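You operate a simulated robot arm through the tools that you are given. There is no shell and no other tool. Be economical: measure what you need, move in short steps, check, and stop when the job is done.

You run a simulated robot arm. Do the job below in one go: nothing can be reset, and whatever is moved stays where it is left.

JOB
Stand the yellow battery beside the grey bucket. It goes on the side that lies toward x +1.0, y +0.0 (a direction in the base frame), with about 3 cm between them.

It is judged by the outcome, as a careful person would: the job done as asked, and still so three seconds after it is handed in. It fails if anything else is knocked over, pushed out of place, dropped, spilled or broken.

ROBOT AND FRAMES
A 5-joint arm with a two-finger parallel gripper, fixed in place. Base frame: the origin is at the foot of the arm, x ahead of it, y to its left, z up; the work surface is at about z = 0. Readings come in m, degrees, newtons and seconds.
With the tool pointing down near the work surface it reaches from about 0.26 to 0.68 m from the base axis. Its first joint turns from -66.0 to 66.0 degrees. The tool tilts only in the upright plane through the base axis and itself; it spins freely about its own axis. Payload 2.9 kg.
The tool frame sits at the grasp point between the pads (the TCP): z along the fingers, y along the line on which they close. The tips reach 0.03 m beyond it. The gripper opens to 0.11 m. The fingers are 0.02 m wide and 0.01 m thick; the gripper's body (0.048 by 0.112 m) begins 0.055 m behind the TCP.
Orientation is that of the tool frame in the base frame, as a unit quaternion [x, y, z, w]. With the fingers straight down and closing along the base's y, the tool's x points along the base's -x, its y along +y and its z along -z.

CONTROLS
- The arm moves only by the tool play_rows. Its argument "targets" is a list of rows, each an object (a shift or turn left out is 0, a gripper value left out holds the last) with "translation": the shift along the tool's x, y, z in units of 50 mm (1.0 is 50 mm), a list of three; "spin": the turn about the tool's z in units of 8 degrees (1.0 is 8 degrees); "hand": the finger opening in m, from 0 to 0.11. In form: [{"translation": [tx, ty, tz], "spin": spin, "hand": hand}, ...]. A call has 1 to 20 rows; each row shifts and turns the commanded pose from where the row before left it, along the tool's axes as they then stand. A call with a number of a shift or a turn outside -1 to 1 is refused whole. A row lasts 0.2 s, in which the tool goes at most 0.05 m and 8.6 degrees; a call with a longer step from one row to the next is refused whole, and so is a gripper value outside its range. Where a pose cannot be reached the arm comes as near as it can. A force on the tool above 40 N (or 10 N above the force at the start of the call, whichever is more), or a blocked arm, ends the call early, and 0.2 s more pass. The fingers move at their own pace (about 0.108 m/s each) and stop on an object; they squeeze with about 25 N. The grip force told is the motor's: it shows also when the fingers shut on nothing. Time passes only in rows, and 0.2 s behind the last, so rows that do not move let the fingers close. It gives the time, the measured TCP pose, the force on the tool (base axes), the opening and the grip force at its end, in the units of the frame above (readings bear some noise), and new pictures: "views" is both (left out), scene, wrist or none.
- Cameras (640 x 400 px; columns grow to the right, rows downward): "scene" is fixed at [0.0331, -0.4631, 0.5919]; the picture's right is [0.77, -0.64, 0.00], its down [-0.50, -0.61, -0.62] and it looks along [0.39, 0.48, -0.79] (base axes); focal length 326 px, centre (320, 200). "wrist" rides on the gripper at [-0.036, 0, -0.057] in the tool frame; the picture's right is [0.00, -1.00, 0.00], its down [0.97, 0.00, -0.24] and it looks along [0.24, 0.00, 0.97] (tool axes); focal length 218 px, centre (320, 200). There is no depth. A picture from a camera that has moved, and an enlarged one, comes with that camera's place and axes in the base frame and with its lens. The place of the scene camera against the robot may be out by one fixed shift of up to 0.012 m in any direction.
- zoom(camera, box): a new picture of the part [left, top, right, bottom] of that camera's present view, enlarged. The clock stands still meanwhile.
- close_job(): hands the job in; it is judged then, once.

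Work in short steps. Places have to be worked out from the pictures, the camera data and where the tool is seen: move nearer, look again, correct. Check each grasp and each placing, and mend what went wrong. You have 90 turns and 150 pictures in all, those below and enlarged ones among them. Open the gripper and draw the arm clear of the work before you hand the job in, unless the task says otherwise; then end with one line.

The tools are called as a command line: name --argument value ..., lists and objects as JSON in quotes. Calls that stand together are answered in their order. play_rows: Moves the arm, as the interface text tells. Its arguments: {"type":"object","properties":{"targets":{"type":"array"},"views":{"type":"string","enum":["both","scene","wrist","none"]}},"required":["targets"]} The other tools are called the same way: zoom (camera, box) takes an enlarged picture of a part of a camera's view; close_job () hands the job in.

At the start:

```text
t: 0.0
position: [0.3323, -0.282, 0.2462]
orientation: [0.0, 1.0, 0.0, 0.0]
ft_force: [-0.2, 0.4, -0.1]
gripper_width: 0.1099
grip_force: 0.1
```

scene: 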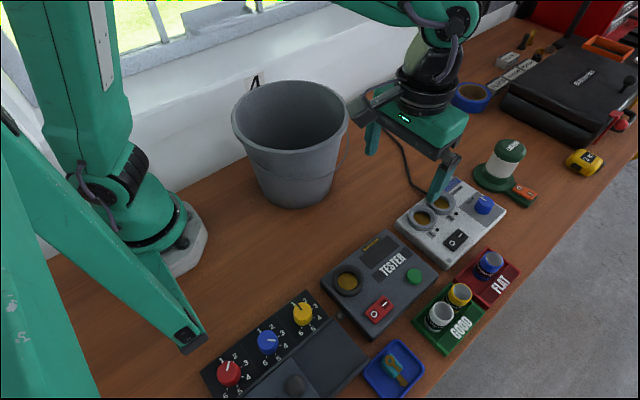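
wrist: 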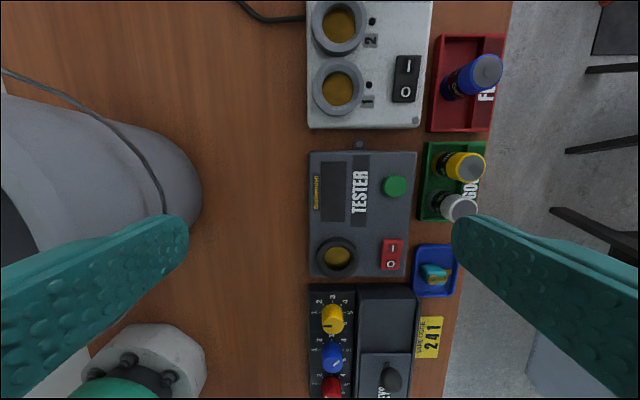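

The yellow battery looks to be in the green GOOD tray, near (0.35, -0.45), with the bucket near (0.32, -0.01). I'll zoom in on both before moving.

zoom --camera "scene" --box '[380, 230, 540, 370]'

zoom --camera "scene" --box '[210, 60, 450, 220]'

zoom --camera "wrist" --box '[400, 20, 540, 310]'

```text
2.86 times, centred on (460, 300) of scene
camera zoom: at [0.0331, -0.4631, 0.5919], right [0.77, -0.64, 0.0], down [-0.5, -0.61, -0.62], along [0.39, 0.48, -0.79], focal length 931 px, centre (-80, -86)
```

zoom: 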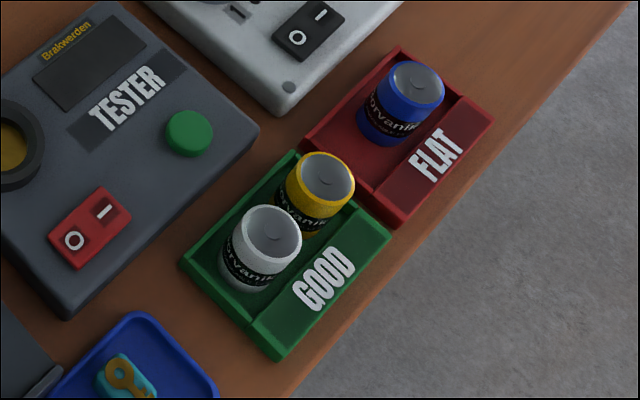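

```text
2.50 times, centred on (330, 140) of scene
camera zoom: at [0.0331, -0.4631, 0.5919], right [0.77, -0.64, 0.0], down [-0.5, -0.61, -0.62], along [0.39, 0.48, -0.79], focal length 814 px, centre (295, 350)
```

zoom: 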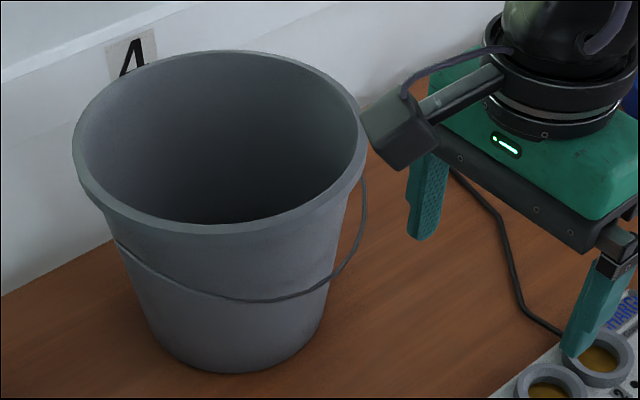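

```text
1.38 times, centred on (470, 165) of wrist
camera zoom: at [0.3696, -0.2809, 0.3034], right [0.0, -1.0, 0.0], down [-0.97, 0.0, 0.24], along [-0.24, 0.0, -0.97], focal length 301 px, centre (113, 248)
```

zoom: 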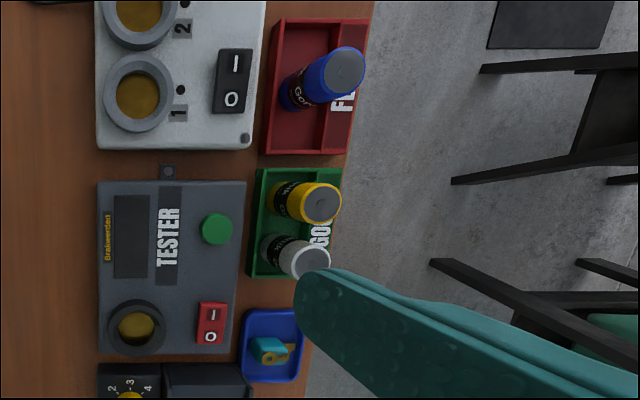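

The yellow battery stands upright in the green tray, with the white one next to it on the -x side. I'll move over it at the present height and look straight down.

play_rows --targets '[{"translation": [-0.1, -0.85, 0]}, {"translation": [-0.1, -0.85, 0]}, {"translation": [-0.1, -0.85, 0]}, {"translation": [0, -0.8, 0]}, {}]'

```text
t: 1.2
position: [0.3488, -0.4512, 0.2477]
orientation: [0.0, 1.0, 0.0, 0.001]
ft_force: [-0.4, 0.1, 0.3]
gripper_width: 0.1098
grip_force: 0.1
camera wrist: at [0.3843, -0.449, 0.3045], right [0.0, -1.0, 0.0], down [-0.97, 0.0, 0.24], along [-0.24, 0.0, -0.97], focal length 218 px, centre (320, 200)
```

scene: 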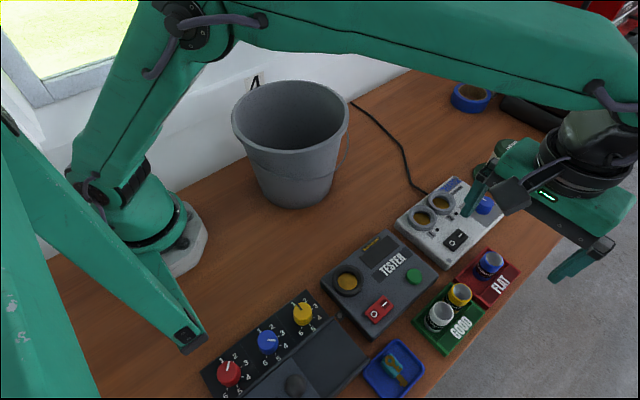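
wrist: 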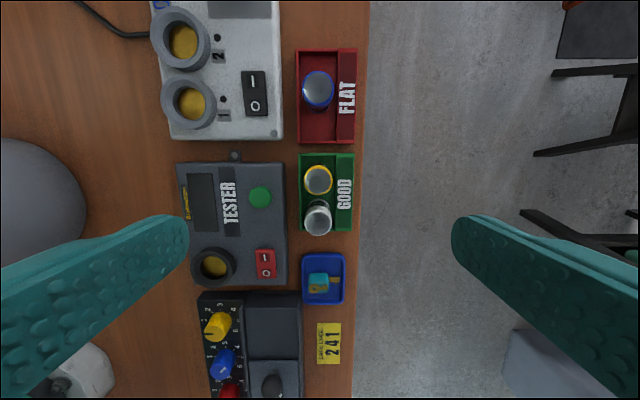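

The battery's top is at about (0.348, -0.449, 0.06), almost directly under the tool. I'll narrow the hand, go halfway down and look again.

play_rows --targets '[{"translation": [0, 0.02, 0.7], "hand": 0.065}, {"translation": [0, 0.02, 0.7]}, {"translation": [0, 0, 0.6]}, {}]' --views "wrist"

zoom --camera "wrist" --box '[240, 100, 400, 260]'

```text
t: 2.2
position: [0.3492, -0.4464, 0.1457]
orientation: [0.0, 1.0, 0.0, 0.0]
ft_force: [-0.6, 0.5, 0.1]
gripper_width: 0.0651
grip_force: 0.0
camera wrist: at [0.3855, -0.4465, 0.203], right [0.0, -1.0, 0.0], down [-0.97, 0.0, 0.24], along [-0.24, 0.0, -0.97], focal length 218 px, centre (320, 200)
```

wrist: 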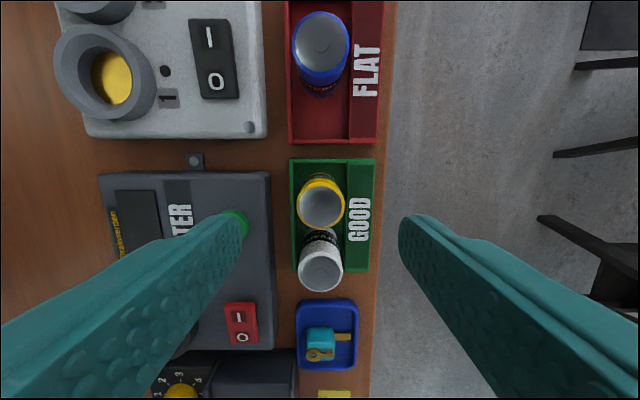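

```text
2.50 times, centred on (320, 180) of wrist
camera zoom: at [0.3855, -0.4465, 0.203], right [0.0, -1.0, 0.0], down [-0.97, 0.0, 0.24], along [-0.24, 0.0, -0.97], focal length 546 px, centre (320, 250)
```

zoom: 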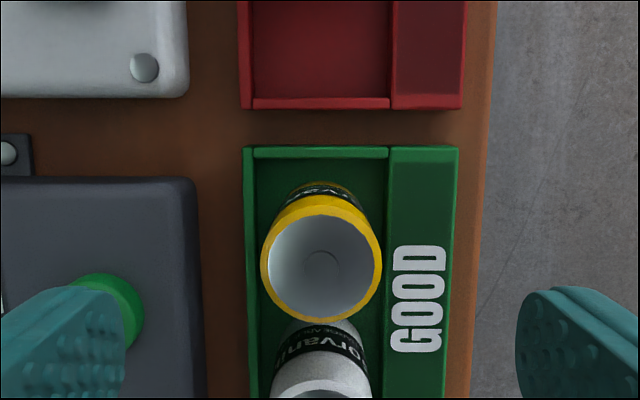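

The tool is centred on the battery within 1 mm. I'll narrow to 0.05, descend to z≈0.056 so the tips stop above the tray, then check.

play_rows --targets '[{"translation": [0.02, 0, 0.5], "hand": 0.05}, {"translation": [0, 0, 0.5]}, {"translation": [0, 0, 0.5]}, {"translation": [0, 0, 0.3]}, {}]'

```text
t: 3.4
position: [0.3464, -0.4474, 0.056]
orientation: [0.0, 1.0, -0.001, 0.0]
ft_force: [-0.7, -0.1, -0.3]
gripper_width: 0.0502
grip_force: 0.2
camera wrist: at [0.3839, -0.4465, 0.1133], right [0.0, -1.0, 0.0], down [-0.97, 0.0, 0.24], along [-0.24, 0.0, -0.97], focal length 218 px, centre (320, 200)
```

scene: 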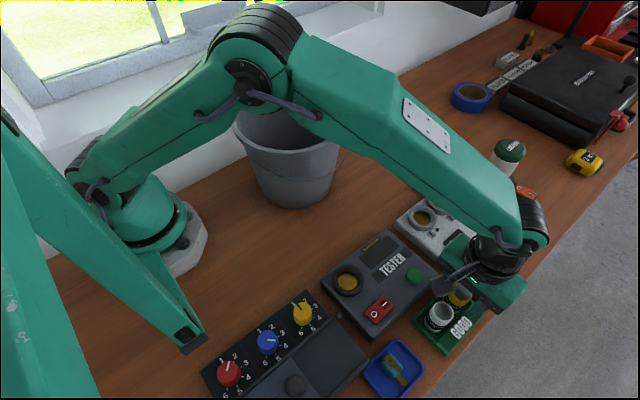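
wrist: 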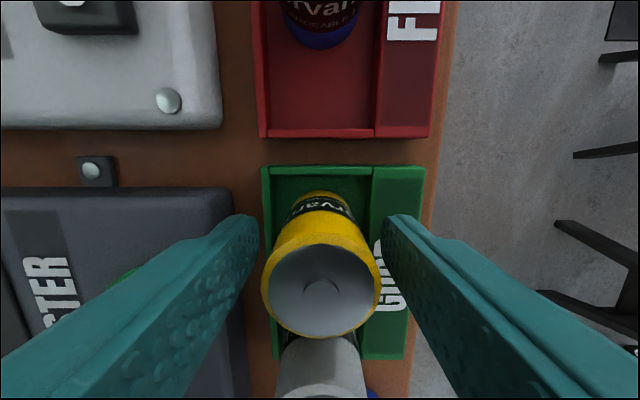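

The fingers straddle the battery with the tips above the tray. I'll close now.

play_rows --targets '[{"hand": 0.0}, {"hand": 0.0}, {"hand": 0.0}, {"hand": 0.0}]' --views "wrist"

```text
t: 4.4
position: [0.3456, -0.4474, 0.0551]
orientation: [0.0, 1.0, -0.001, 0.0]
ft_force: [-0.5, -0.5, -0.4]
gripper_width: 0.0321
grip_force: 24.3
camera wrist: at [0.3839, -0.4465, 0.1135], right [0.0, -1.0, 0.0], down [-0.97, 0.0, 0.24], along [-0.24, 0.0, -0.97], focal length 218 px, centre (320, 200)
```

wrist: 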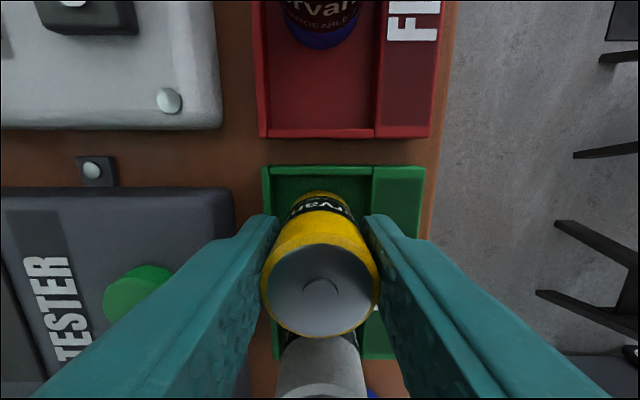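

The battery is gripped at a width of 0.032 m. I'll lift straight up.

play_rows --targets '[{"translation": [0, 0, -0.3]}, {"translation": [0, 0, -0.6]}, {"translation": [0, 0, -0.8]}, {"translation": [0, 0, -0.8]}, {"translation": [0, 0, -0.8]}, {"translation": [0, 0, -0.8]}, {}]'

```text
t: 6.0
position: [0.3454, -0.4489, 0.2627]
orientation: [0.0, 1.0, 0.0, 0.0]
ft_force: [0.9, -0.3, -1.6]
gripper_width: 0.0322
grip_force: 24.8
camera wrist: at [0.3832, -0.4467, 0.3194], right [0.0, -1.0, 0.0], down [-0.97, 0.0, 0.24], along [-0.24, 0.0, -0.97], focal length 218 px, centre (320, 200)
```

scene: 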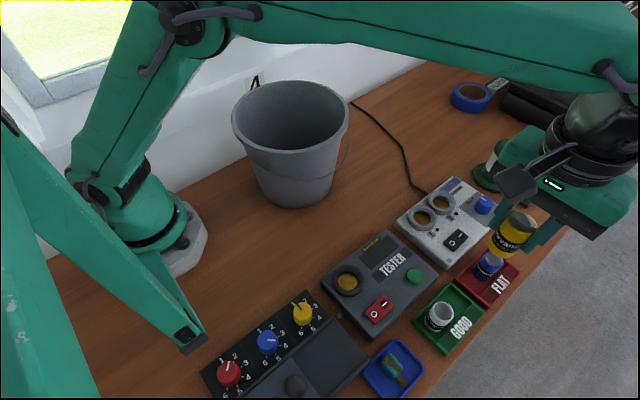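
wrist: 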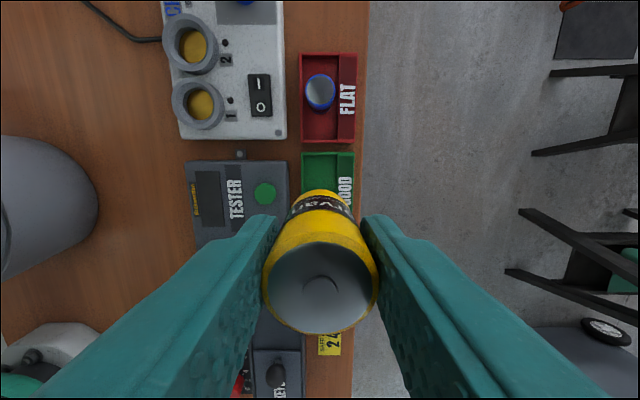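

Lifted cleanly. I'll move to about (0.46, -0.2) at this height, clear of the bucket, to view the bucket and the target side.

play_rows --targets '[{"translation": [-0.4, 0.7, 0]}, {"translation": [-0.4, 0.7, 0]}, {"translation": [-0.4, 0.7, 0]}, {"translation": [-0.4, 0.7, 0]}, {"translation": [-0.4, 0.7, 0]}, {"translation": [-0.3, 0.7, 0]}, {"translation": [0, 0.7, 0]}, {}]'

```text
t: 7.8
position: [0.4611, -0.2013, 0.2607]
orientation: [0.0, 1.0, 0.0, 0.0]
ft_force: [0.8, 0.3, -1.6]
gripper_width: 0.0322
grip_force: 25.0
camera wrist: at [0.4986, -0.2011, 0.3187], right [0.0, -1.0, 0.0], down [-0.97, 0.0, 0.24], along [-0.24, 0.0, -0.97], focal length 218 px, centre (320, 200)
```

scene: 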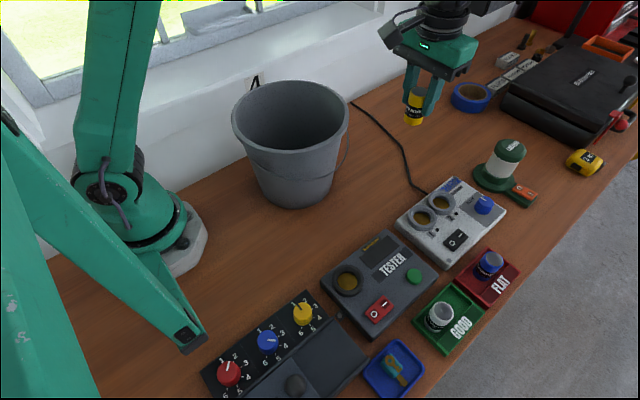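
wrist: 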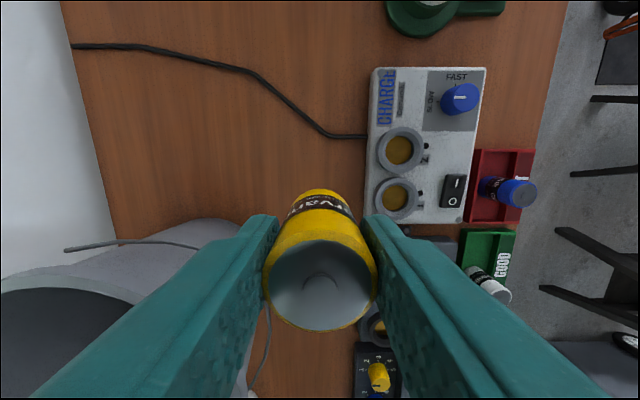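

The bucket and its wire bail are at the lower left of the wrist view. I'll zoom both cameras to measure its rim, base and handle.

zoom --camera "wrist" --box '[0, 200, 320, 400]'

zoom --camera "scene" --box '[210, 60, 450, 220]'

```text
2.00 times, centred on (160, 300) of wrist
camera zoom: at [0.4986, -0.2011, 0.3187], right [0.0, -1.0, 0.0], down [-0.97, 0.0, 0.24], along [-0.24, 0.0, -0.97], focal length 436 px, centre (640, 0)
```

zoom: 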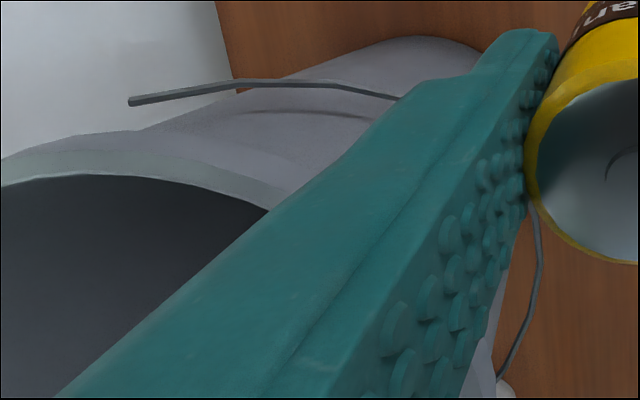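

```text
2.50 times, centred on (330, 140) of scene
camera zoom: at [0.0331, -0.463, 0.5919], right [0.77, -0.64, 0.0], down [-0.5, -0.61, -0.62], along [0.39, 0.48, -0.79], focal length 814 px, centre (295, 350)
```

zoom: 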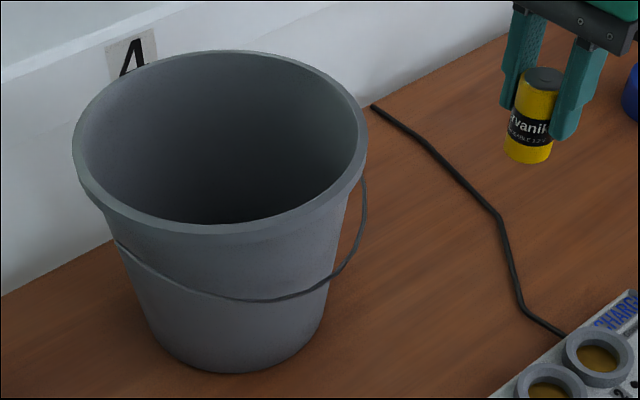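

Combining both cameras, the bucket axis is about (0.307, -0.02), rim height about 0.19, rim radius about 0.114, base radius about 0.08. The bail pivots on the +x side near x≈0.425. Clearance will be tight, so I'll go higher for a better look.

play_rows --targets '[{"translation": [-0.2, 0, -0.8]}, {"translation": [-0.2, 0.3, -0.8]}, {"translation": [-0.2, 0.5, -0.8]}, {"translation": [-0.2, 0.6, -0.4]}, {"translation": [0, 0.6, 0]}, {}]'

```text
t: 9.2
position: [0.5016, -0.1031, 0.4008]
orientation: [0.0, 1.0, 0.0, 0.0]
ft_force: [0.8, 0.1, -0.9]
gripper_width: 0.0322
grip_force: 25.2
camera wrist: at [0.5388, -0.1021, 0.4589], right [0.0, -1.0, 0.0], down [-0.97, 0.0, 0.24], along [-0.24, 0.0, -0.97], focal length 218 px, centre (320, 200)
```

scene: 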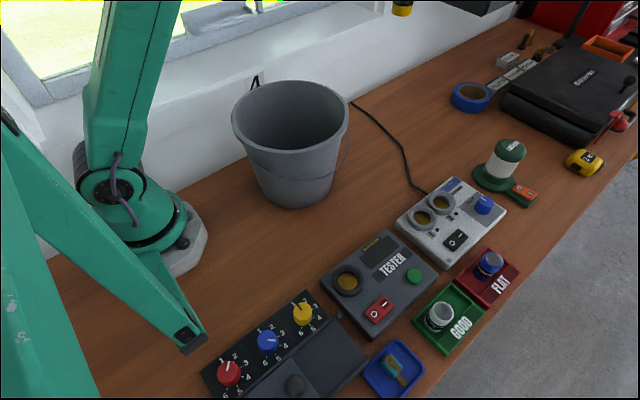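
wrist: 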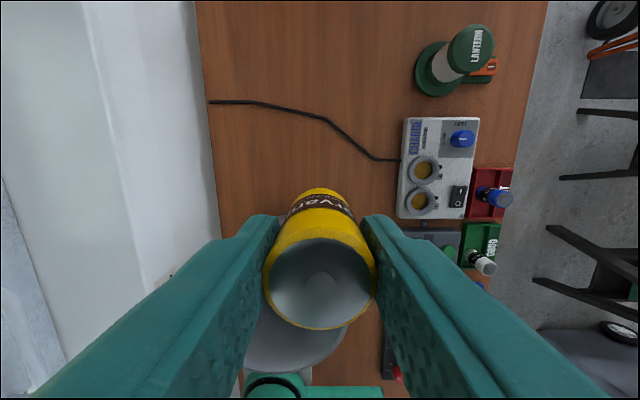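

The fingers hide the bucket from here. At this height the battery is well above the rim, so I'll shift back over x≈0.36 to see the rim's +x side directly.

play_rows --targets '[{"translation": [0.7, 0.2, 0]}, {"translation": [0.7, 0.2, 0]}, {"translation": [0.7, 0.3, 0]}, {"translation": [0.7, 0.3, 0]}, {}]' --views "wrist"

zoom --camera "wrist" --box '[160, 60, 480, 260]'

```text
t: 10.4
position: [0.3612, -0.052, 0.4]
orientation: [-0.001, 1.0, 0.001, 0.0]
ft_force: [-0.5, 0.2, -1.0]
gripper_width: 0.0323
grip_force: 24.4
camera wrist: at [0.3978, -0.0509, 0.4579], right [0.0, -1.0, 0.0], down [-0.97, 0.0, 0.24], along [-0.24, 0.0, -0.97], focal length 218 px, centre (320, 200)
```

wrist: 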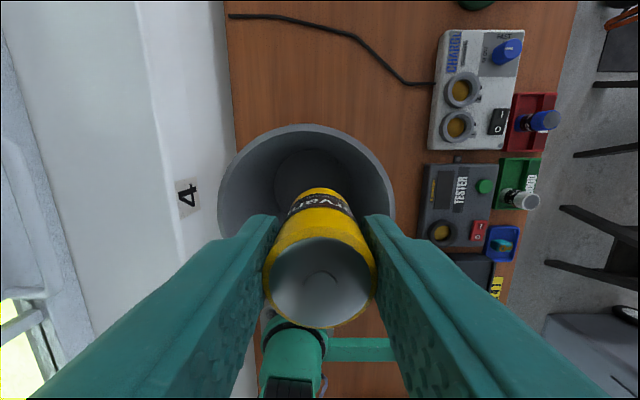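

```text
2.00 times, centred on (320, 160) of wrist
camera zoom: at [0.3978, -0.0509, 0.4579], right [0.0, -1.0, 0.0], down [-0.97, 0.0, 0.24], along [-0.24, 0.0, -0.97], focal length 436 px, centre (320, 280)
```

zoom: 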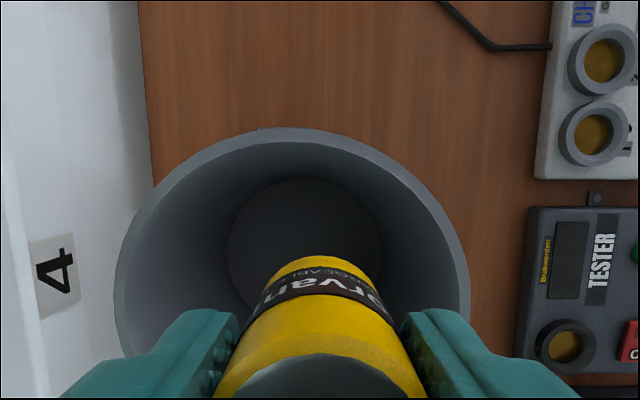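

Clear view: rim centre is (0.3085, -0.0325), radius 0.115, with its +x edge at x≈0.423. The bail doesn't stick out past it. I'll aim for (0.464, -0.0325), about 2.5 cm clear of the rim in plan and 4.5 cm from the lower wall. I'll move over it and partly down.

play_rows --targets '[{"translation": [-0.7, 0.1, 0]}, {"translation": [-0.7, 0.1, 0]}, {"translation": [-0.66, 0.19, 0]}, {"translation": [0, 0, 0.6]}, {"translation": [0, 0, 0.6]}, {"translation": [0, 0, 0.6]}, {"translation": [0, 0, 0.6]}, {}]'

zoom --camera "scene" --box '[230, 0, 500, 210]'

```text
t: 12.2
position: [0.4643, -0.033, 0.2814]
orientation: [0.0, 1.0, 0.0, 0.0]
ft_force: [-0.2, -0.4, -1.4]
gripper_width: 0.0321
grip_force: 25.2
camera wrist: at [0.5011, -0.0315, 0.3387], right [0.0, -1.0, 0.0], down [-0.97, 0.0, 0.24], along [-0.24, 0.0, -0.97], focal length 218 px, centre (320, 200)
```

scene: 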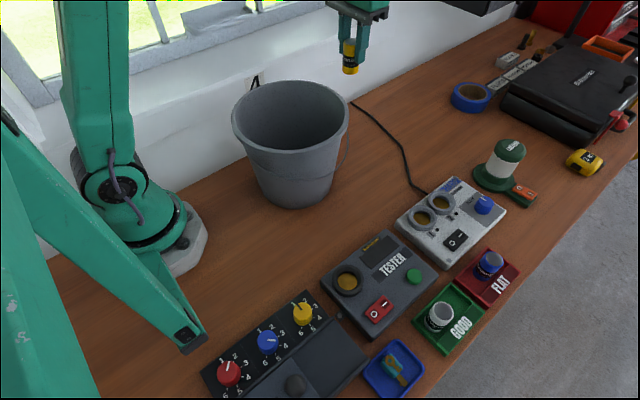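
wrist: 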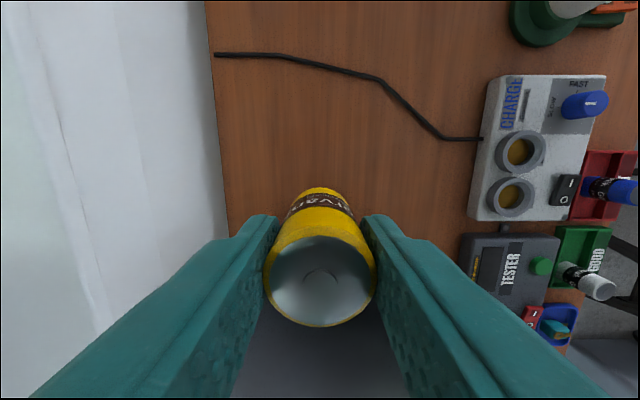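

```text
1.90 times, centred on (365, 105) of scene
camera zoom: at [0.0331, -0.4631, 0.5919], right [0.77, -0.64, 0.0], down [-0.5, -0.61, -0.62], along [0.39, 0.48, -0.79], focal length 621 px, centre (234, 381)
```

zoom: 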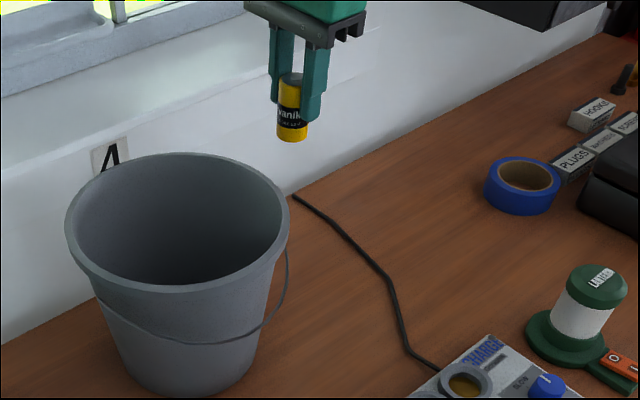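

Position is as planned. I'll go down to z≈0.18, where the gripper body is still above the rim, and check clearances.

play_rows --targets '[{"translation": [0, 0, 0.5]}, {"translation": [0, 0, 0.5]}, {"translation": [0, 0, 0.5]}, {"translation": [0, 0, 0.5]}, {}]' --views "none"

zoom --camera "scene" --box '[230, 0, 500, 210]'

```text
t: 13.4
position: [0.4647, -0.0311, 0.1805]
orientation: [0.0, 1.0, -0.001, 0.0]
ft_force: [-0.4, -0.1, -1.8]
gripper_width: 0.0322
grip_force: 24.8
```

```text
1.90 times, centred on (365, 105) of scene
camera zoom: at [0.0331, -0.4631, 0.5919], right [0.77, -0.64, 0.0], down [-0.5, -0.61, -0.62], along [0.39, 0.48, -0.79], focal length 621 px, centre (234, 381)
```

zoom: 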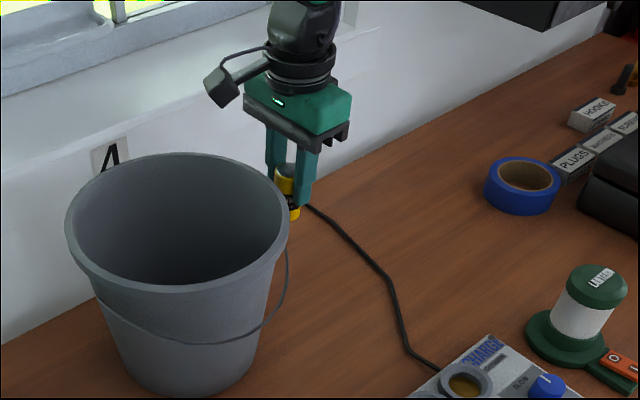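

This view shows a box on a bar sticking out about 10 cm from the gripper toward -x, at about TCP+0.13. It would hit the rim if I lowered further. I'll go back up and spin 180° so it points away from the bucket.

play_rows --targets '[{"translation": [0, 0, -0.8]}, {"translation": [0, 0, -0.8]}, {"translation": [0, 0, -0.8]}, {"spin": 1}, {"spin": 1}, {"spin": 1}, {"spin": 1}, {"spin": 1}, {"spin": 1}, {"spin": 1}, {"spin": 1}, {"spin": 1}, {"spin": 1}, {"spin": 1}, {"spin": 1}]' --views "none"

play_rows --targets '[{"spin": 1}, {"spin": 1}, {"spin": 1}, {"spin": 1}, {"spin": 1}, {"spin": 1}, {"spin": 1}, {"spin": 1}, {"spin": 1}, {"spin": 1}, {"spin": 0.5}, {}]'

```text
t: 16.6
position: [0.4646, -0.0326, 0.3008]
orientation: [0.743, 0.669, 0.0, -0.001]
ft_force: [0.0, -0.2, -1.6]
gripper_width: 0.0322
grip_force: 24.9
```

```text
t: 19.2
position: [0.4632, -0.0562, 0.3012]
orientation: [1.0, 0.005, 0.001, 0.0]
ft_force: [-0.3, 1.1, -2.2]
gripper_width: 0.0324
grip_force: 25.0
out of reach, approached as far as the arm can: row 11
camera wrist: at [0.4272, -0.0554, 0.3581], right [-0.01, 1.0, 0.0], down [0.97, 0.01, 0.24], along [0.24, 0.0, -0.97], focal length 218 px, centre (320, 200)
```

scene: 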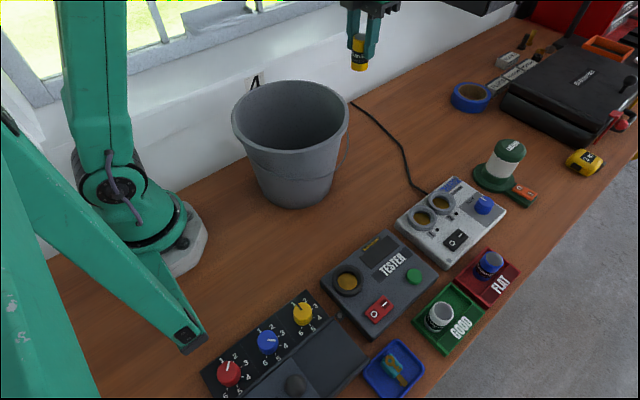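
wrist: 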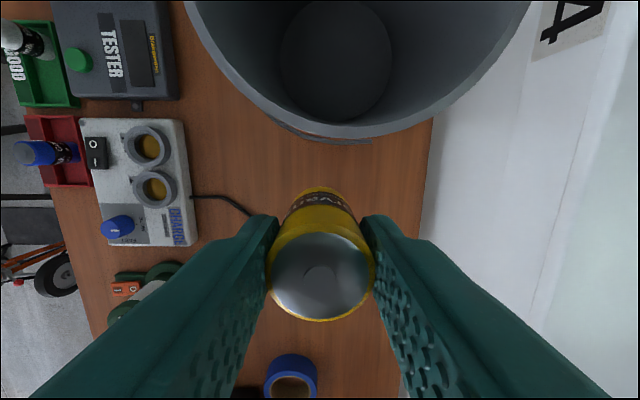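

The spin joint reached its limit just short of 180°, so y drifted. I'll back off 8° and correct y. This view confirms the rim edge at x≈0.422 and the bail at x≤0.425.

play_rows --targets '[{"spin": -1}, {}]'

```text
t: 19.8
position: [0.4628, -0.0544, 0.3008]
orientation: [0.998, 0.07, 0.0, 0.0]
ft_force: [-0.5, -0.9, -1.7]
gripper_width: 0.0322
grip_force: 24.9
camera wrist: at [0.4275, -0.0598, 0.3583], right [-0.14, 0.99, 0.0], down [0.96, 0.14, 0.24], along [0.24, 0.03, -0.97], focal length 218 px, centre (320, 200)
```

scene: 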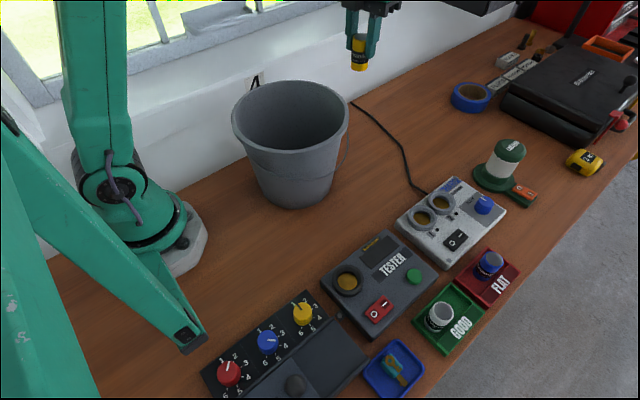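
wrist: 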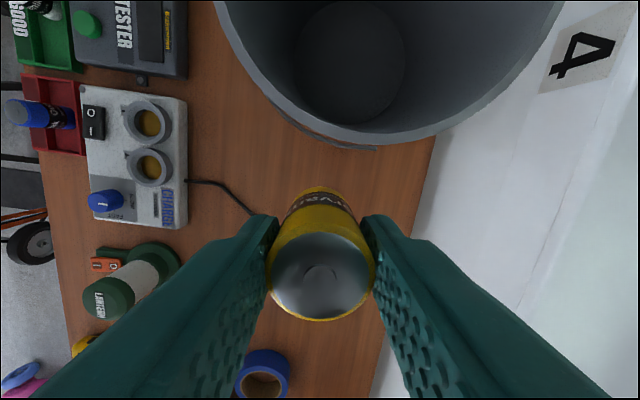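

Now at about 172°. I'll shift to (0.4645, -0.033) and go down to z≈0.18 to check.

play_rows --targets '[{"translation": [0.09, -0.42, 0]}, {"translation": [0, 0, 0.6]}, {"translation": [0, 0, 0.6]}, {"translation": [0, 0, 0.6]}, {"translation": [0, 0, 0.6]}, {}]' --views "wrist"

zoom --camera "scene" --box '[230, 0, 500, 210]'

```text
t: 21.2
position: [0.4639, -0.0343, 0.1802]
orientation: [0.998, 0.07, -0.001, -0.001]
ft_force: [0.1, 0.3, -2.4]
gripper_width: 0.0323
grip_force: 25.1
camera wrist: at [0.4294, -0.0377, 0.2377], right [-0.14, 0.99, 0.0], down [0.96, 0.14, 0.24], along [0.24, 0.03, -0.97], focal length 218 px, centre (320, 200)
```

wrist: 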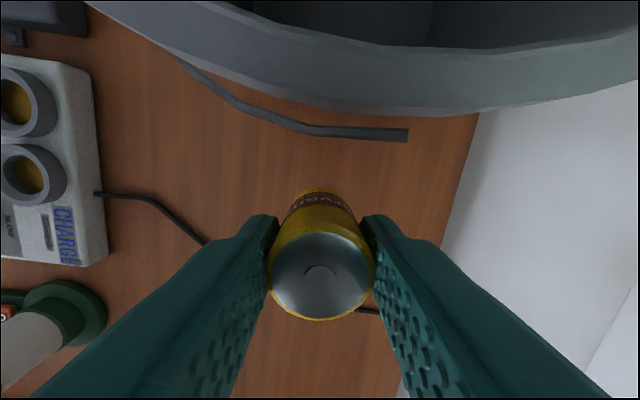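

```text
1.90 times, centred on (365, 105) of scene
camera zoom: at [0.0331, -0.4631, 0.5919], right [0.77, -0.64, 0.0], down [-0.5, -0.61, -0.62], along [0.39, 0.48, -0.79], focal length 621 px, centre (234, 381)
```

zoom: 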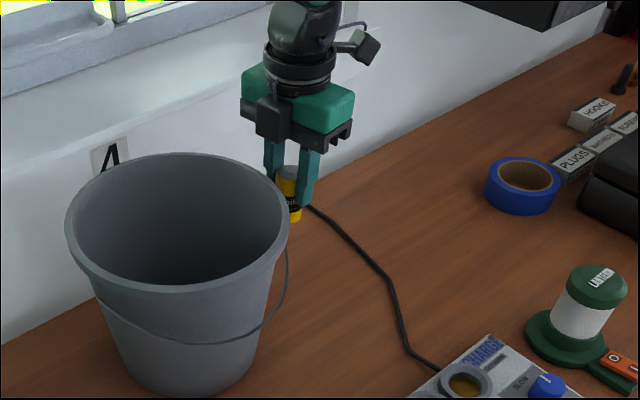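

From this side the camera housing is visible. It would meet the bail if I lowered at x=0.464, so I'll set the battery down further out at x≈0.483. I can nudge it inward afterwards from its far side, where the tool stays clear. I'll go to z≈0.075 first.

play_rows --targets '[{"translation": [0.38, 0.02, 0]}, {"translation": [0, 0, 0.5]}, {"translation": [0, 0, 0.5]}, {}]' --views "wrist"

zoom --camera "scene" --box '[230, 0, 500, 210]'

```text
t: 22.2
position: [0.4822, -0.0323, 0.1312]
orientation: [0.998, 0.07, 0.0, 0.0]
ft_force: [-0.2, 0.1, -0.8]
gripper_width: 0.0324
grip_force: 25.1
camera wrist: at [0.4478, -0.0366, 0.1885], right [-0.14, 0.99, 0.0], down [0.96, 0.14, 0.24], along [0.24, 0.03, -0.97], focal length 218 px, centre (320, 200)
```

wrist: 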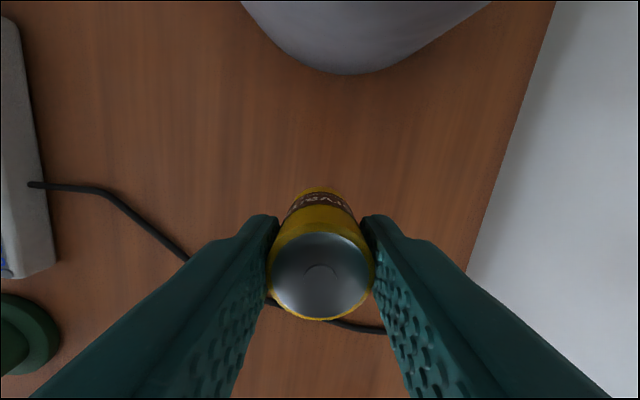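

```text
1.90 times, centred on (365, 105) of scene
camera zoom: at [0.0331, -0.4631, 0.5919], right [0.77, -0.64, 0.0], down [-0.5, -0.61, -0.62], along [0.39, 0.48, -0.79], focal length 621 px, centre (234, 381)
```

zoom: 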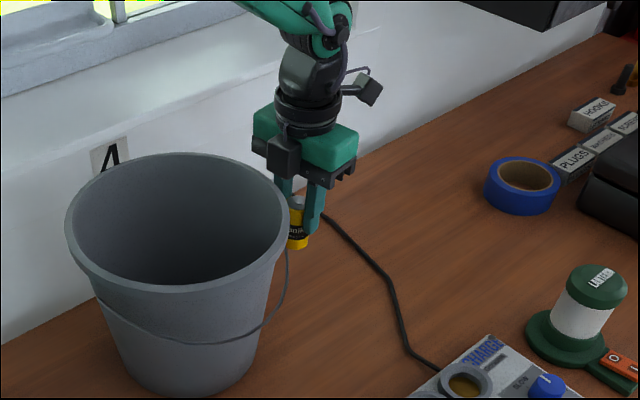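

All clear so far, with the bucket's base edge at x≈0.392. I'll go down to z≈0.08 and check again.

play_rows --targets '[{"translation": [0, 0, 0.35]}, {"translation": [0, 0, 0.35]}, {"translation": [0, 0, 0.35]}, {}]' --views "wrist"

zoom --camera "scene" --box '[300, 40, 440, 150]'

```text
t: 23.2
position: [0.4826, -0.0324, 0.0773]
orientation: [0.998, 0.07, 0.0, 0.0]
ft_force: [-0.1, 0.8, -1.7]
gripper_width: 0.0322
grip_force: 24.8
camera wrist: at [0.448, -0.0366, 0.136], right [-0.14, 0.99, 0.0], down [0.96, 0.14, 0.24], along [0.24, 0.03, -0.97], focal length 218 px, centre (320, 200)
```

wrist: 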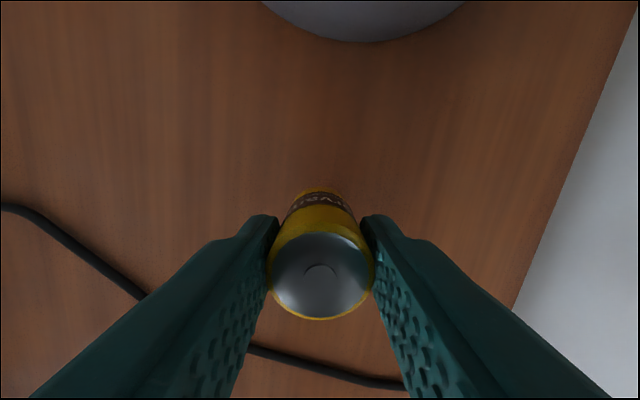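

```text
3.64 times, centred on (370, 95) of scene
camera zoom: at [0.0331, -0.4631, 0.5919], right [0.77, -0.64, 0.0], down [-0.5, -0.61, -0.62], along [0.39, 0.48, -0.79], focal length 1185 px, centre (138, 582)
```

zoom: 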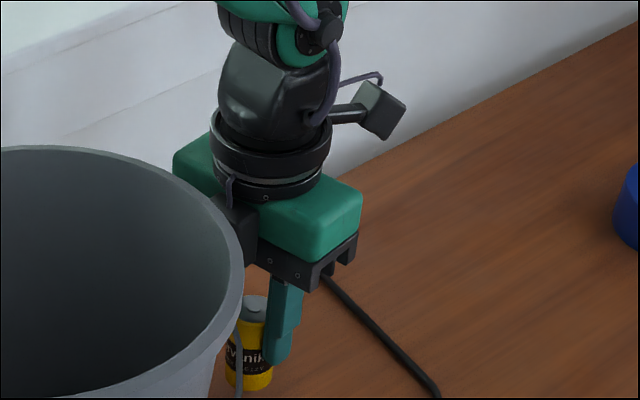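

No contact yet. I'll lower to z≈0.055, then creep down.

play_rows --targets '[{"translation": [0, 0, 0.2]}, {"translation": [0, 0, 0.2]}, {"translation": [0, 0, 0.03]}, {}]' --views "wrist"

zoom --camera "scene" --box '[300, 40, 440, 150]'

```text
t: 24.2
position: [0.4839, -0.0319, 0.0584]
orientation: [0.997, 0.071, 0.001, -0.001]
ft_force: [-4.7, 2.8, 11.4]
gripper_width: 0.0323
grip_force: 25.6
camera wrist: at [0.4487, -0.0365, 0.1153], right [-0.14, 0.99, 0.0], down [0.96, 0.14, 0.24], along [0.24, 0.03, -0.97], focal length 218 px, centre (320, 200)
```

wrist: 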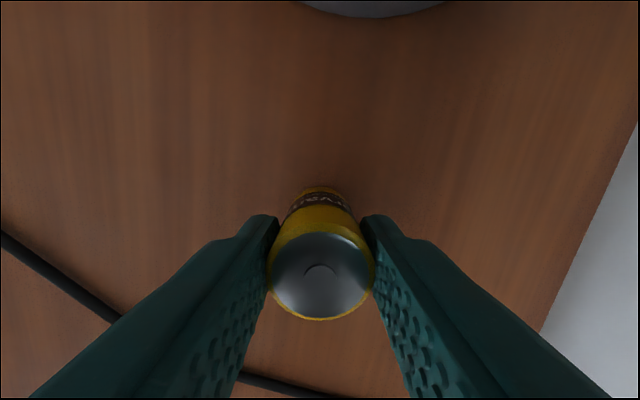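

```text
3.64 times, centred on (370, 95) of scene
camera zoom: at [0.033, -0.4631, 0.5919], right [0.77, -0.64, 0.0], down [-0.5, -0.61, -0.62], along [0.39, 0.48, -0.79], focal length 1185 px, centre (138, 582)
```

zoom: 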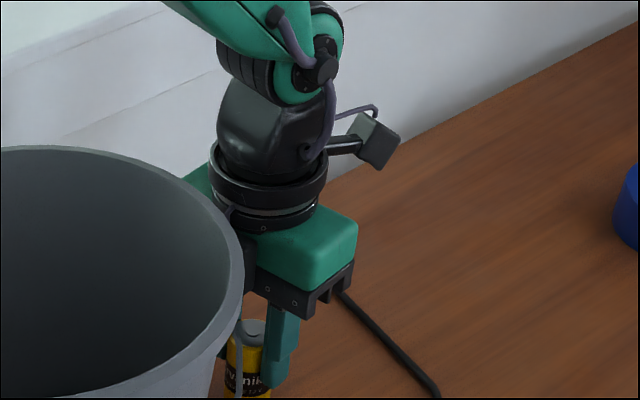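

The 11 N upward force means the battery has reached the table; it slid about 4 mm lower in the grip during transport. I'll ease up 2 mm to unload, then open gently to 0.05.

play_rows --targets '[{"translation": [0, 0, -0.04]}, {}]' --views "none"

zoom --camera "scene" --box '[320, 100, 400, 160]'

```text
t: 24.8
position: [0.4821, -0.0319, 0.057]
orientation: [0.998, 0.07, -0.001, 0.0]
ft_force: [0.3, -1.2, -2.4]
gripper_width: 0.0323
grip_force: 24.9
```

```text
6.67 times, centred on (360, 130) of scene
camera zoom: at [0.0331, -0.4631, 0.5919], right [0.77, -0.64, 0.0], down [-0.5, -0.61, -0.62], along [0.39, 0.48, -0.79], focal length 2172 px, centre (53, 667)
```

zoom: 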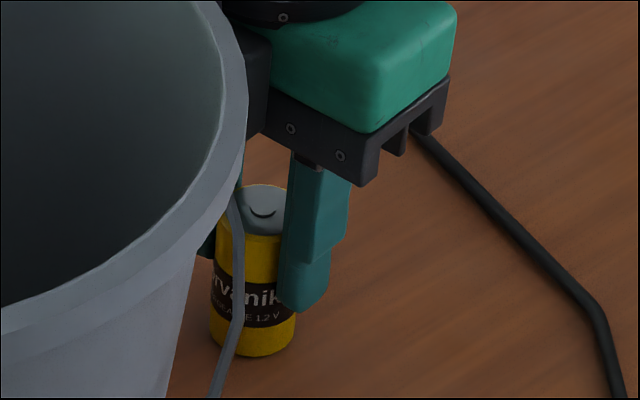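

The battery is upright on (or within 1 mm of) the table and the force has returned to normal. I'll open to 0.055.

play_rows --targets '[{"translation": [0, 0, 0.01], "hand": 0.034}, {"hand": 0.055}, {}, {}]' --views "wrist"

zoom --camera "scene" --box '[320, 80, 420, 160]'

```text
t: 25.8
position: [0.4828, -0.0317, 0.0585]
orientation: [0.998, 0.07, 0.0, 0.0]
ft_force: [0.7, 0.1, 0.6]
gripper_width: 0.0551
grip_force: 0.0
camera wrist: at [0.4482, -0.0367, 0.1159], right [-0.14, 0.99, 0.0], down [0.96, 0.14, 0.24], along [0.24, 0.03, -0.97], focal length 218 px, centre (320, 200)
```

wrist: 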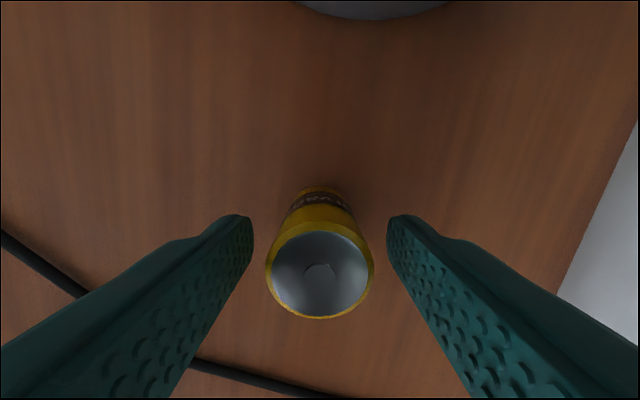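

```text
5.00 times, centred on (370, 120) of scene
camera zoom: at [0.0331, -0.4631, 0.5919], right [0.77, -0.64, 0.0], down [-0.5, -0.61, -0.62], along [0.39, 0.48, -0.79], focal length 1629 px, centre (70, 600)
```

zoom: 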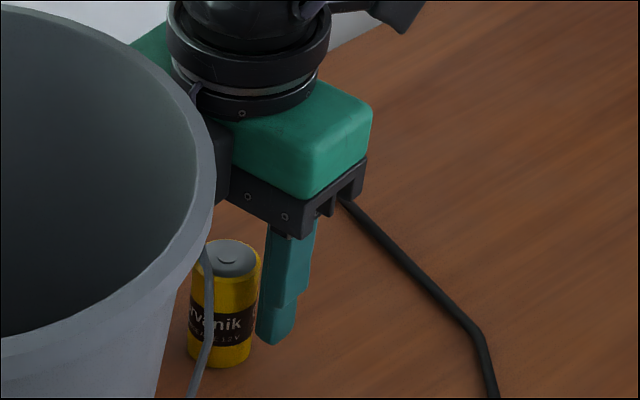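

The battery stands at about (0.482, -0.032), so the gap is a bit too big. I'll back the open fingers out to +x, past the battery, then narrow them into a cradle and lower slightly for a gentle push of about 2 cm toward the bucket.

play_rows --targets '[{"translation": [0.3, 0.04, 0]}, {"translation": [0.4, 0.06, 0]}, {"translation": [0.3, 0.04, 0]}, {"hand": 0.02}, {"translation": [0, 0, 0.25]}, {}]'

```text
t: 27.2
position: [0.5354, -0.0317, 0.0469]
orientation: [0.998, 0.07, 0.0, 0.001]
ft_force: [1.1, -1.0, -0.5]
gripper_width: 0.02
grip_force: 0.0
camera wrist: at [0.4991, -0.0365, 0.1035], right [-0.14, 0.99, 0.0], down [0.96, 0.14, 0.24], along [0.24, 0.03, -0.97], focal length 218 px, centre (320, 200)
```

scene: 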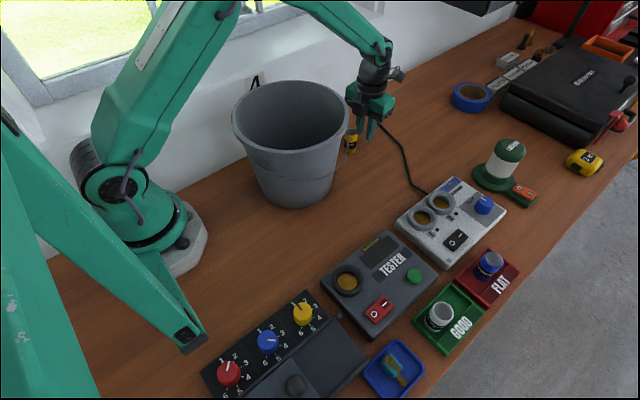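
wrist: 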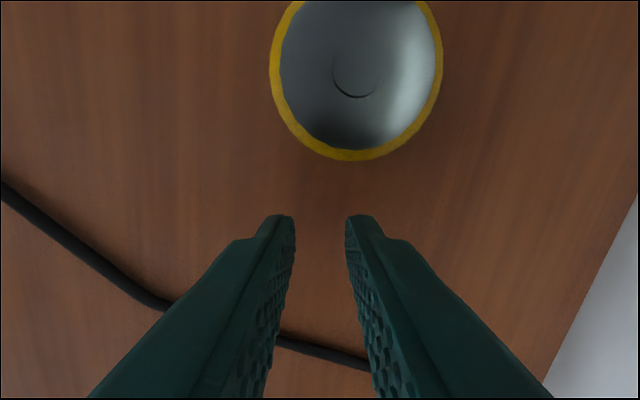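

The battery is at (0.484, -0.032), in line with the finger gap. I'll approach, then push slowly in 3 mm rows and check.

play_rows --targets '[{"translation": [-0.25, -0.035, 0]}, {"translation": [-0.23, -0.033, 0]}, {"translation": [-0.06, -0.0085, 0]}, {"translation": [-0.06, -0.0085, 0]}, {"translation": [-0.06, -0.0085, 0]}, {"translation": [-0.06, -0.0085, 0]}, {"translation": [-0.06, -0.0085, 0]}, {"translation": [-0.06, -0.0085, 0]}, {}]'

```text
t: 29.2
position: [0.4899, -0.0327, 0.0444]
orientation: [0.998, 0.07, -0.001, 0.0]
ft_force: [1.0, 0.0, -0.1]
gripper_width: 0.0201
grip_force: 0.4
camera wrist: at [0.456, -0.0366, 0.1034], right [-0.14, 0.99, 0.0], down [0.96, 0.14, 0.24], along [0.24, 0.03, -0.97], focal length 218 px, centre (320, 200)
```

scene: 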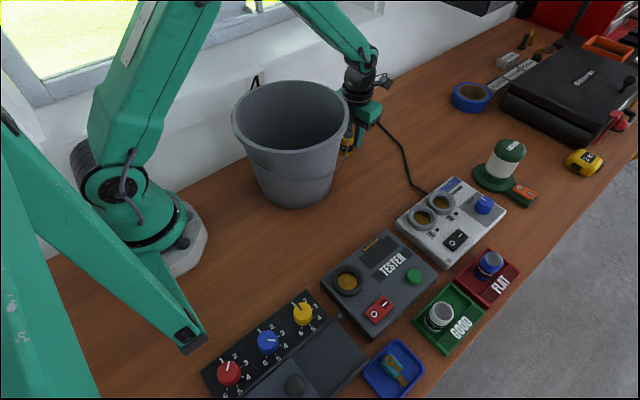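
wrist: 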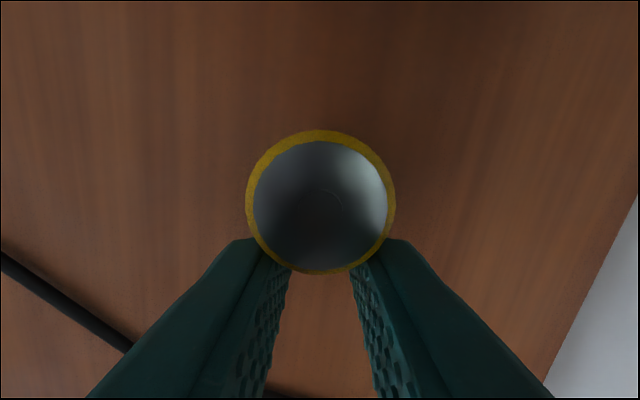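

The push is working: the battery is upright in the cradle at x≈0.467. I'll push 6 mm more, then back away.

play_rows --targets '[{"translation": [-0.06, -0.0085, 0]}, {"translation": [-0.06, -0.0085, 0]}, {}, {"translation": [0.06, 0.0085, 0]}, {"translation": [0.2, 0.028, 0]}, {"translation": [0.4, 0.056, 0]}, {"translation": [0.4, 0.056, 0]}, {}]'

zoom --camera "scene" --box '[220, 60, 420, 220]'

```text
t: 31.0
position: [0.538, -0.0326, 0.0457]
orientation: [0.998, 0.07, 0.0, 0.0]
ft_force: [0.4, 0.1, 0.4]
gripper_width: 0.0199
grip_force: 0.1
camera wrist: at [0.5032, -0.0364, 0.1033], right [-0.14, 0.99, 0.0], down [0.96, 0.14, 0.24], along [0.24, 0.03, -0.97], focal length 218 px, centre (320, 200)
```

scene: 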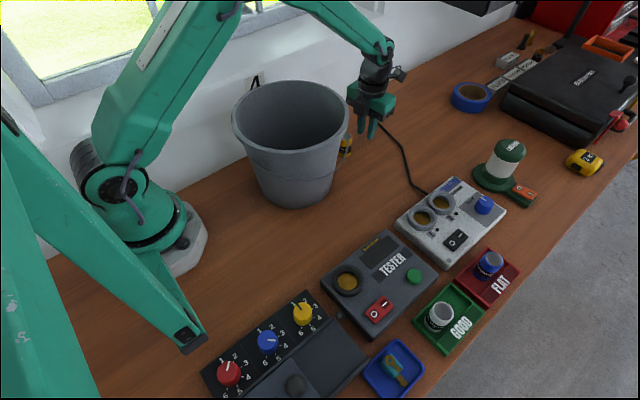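
wrist: 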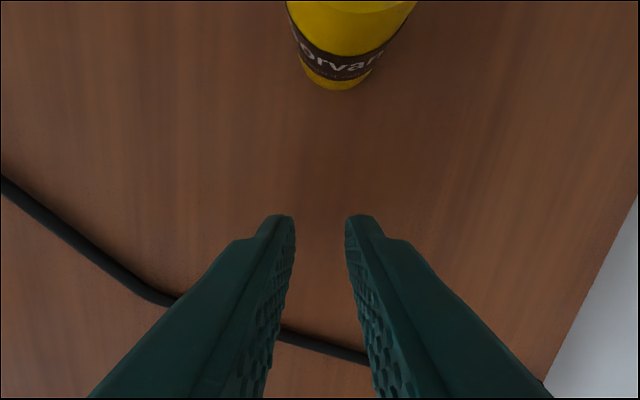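

```text
2.50 times, centred on (320, 140) of scene
camera zoom: at [0.0331, -0.4631, 0.5919], right [0.77, -0.64, 0.0], down [-0.5, -0.61, -0.62], along [0.39, 0.48, -0.79], focal length 814 px, centre (320, 350)
```

zoom: 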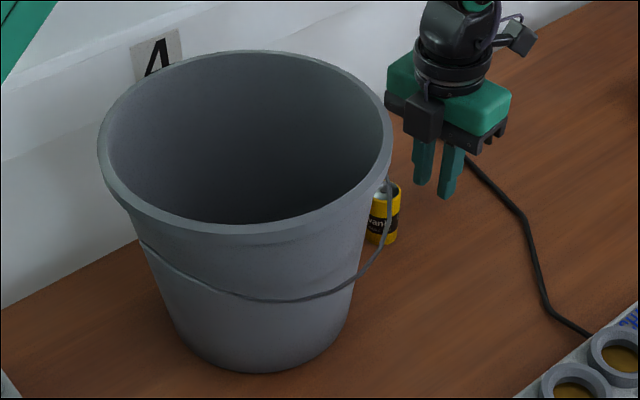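

The battery stands at x≈0.463, leaving about 2.4 cm to the rim in plan and 4.5 cm to the tapered wall. A further 4 mm balances these around 3 cm, so I'll repeat the gentle push slightly further, then back off.

play_rows --targets '[{"translation": [-0.45, -0.063, 0]}, {"translation": [-0.45, -0.063, 0]}, {"translation": [-0.06, -0.0085, 0]}, {"translation": [-0.06, -0.0085, 0]}, {"translation": [-0.06, -0.0085, 0]}, {"translation": [-0.06, -0.0085, 0]}, {}]' --views "wrist"

```text
t: 32.6
position: [0.4797, -0.0325, 0.0464]
orientation: [0.998, 0.069, 0.0, 0.0]
ft_force: [1.9, 0.5, 0.6]
gripper_width: 0.0201
grip_force: 0.2
camera wrist: at [0.4453, -0.0365, 0.1033], right [-0.14, 0.99, 0.0], down [0.96, 0.14, 0.24], along [0.24, 0.03, -0.97], focal length 218 px, centre (320, 200)
```

wrist: 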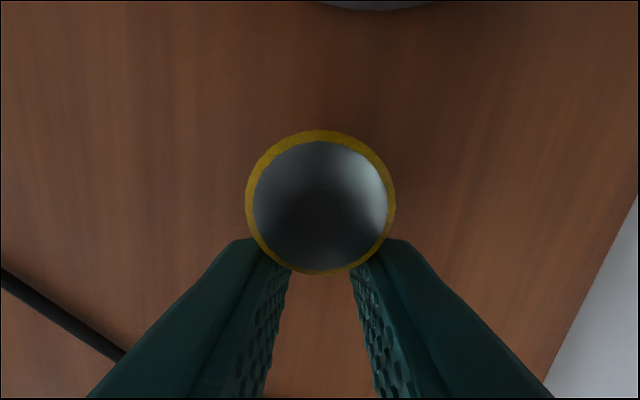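

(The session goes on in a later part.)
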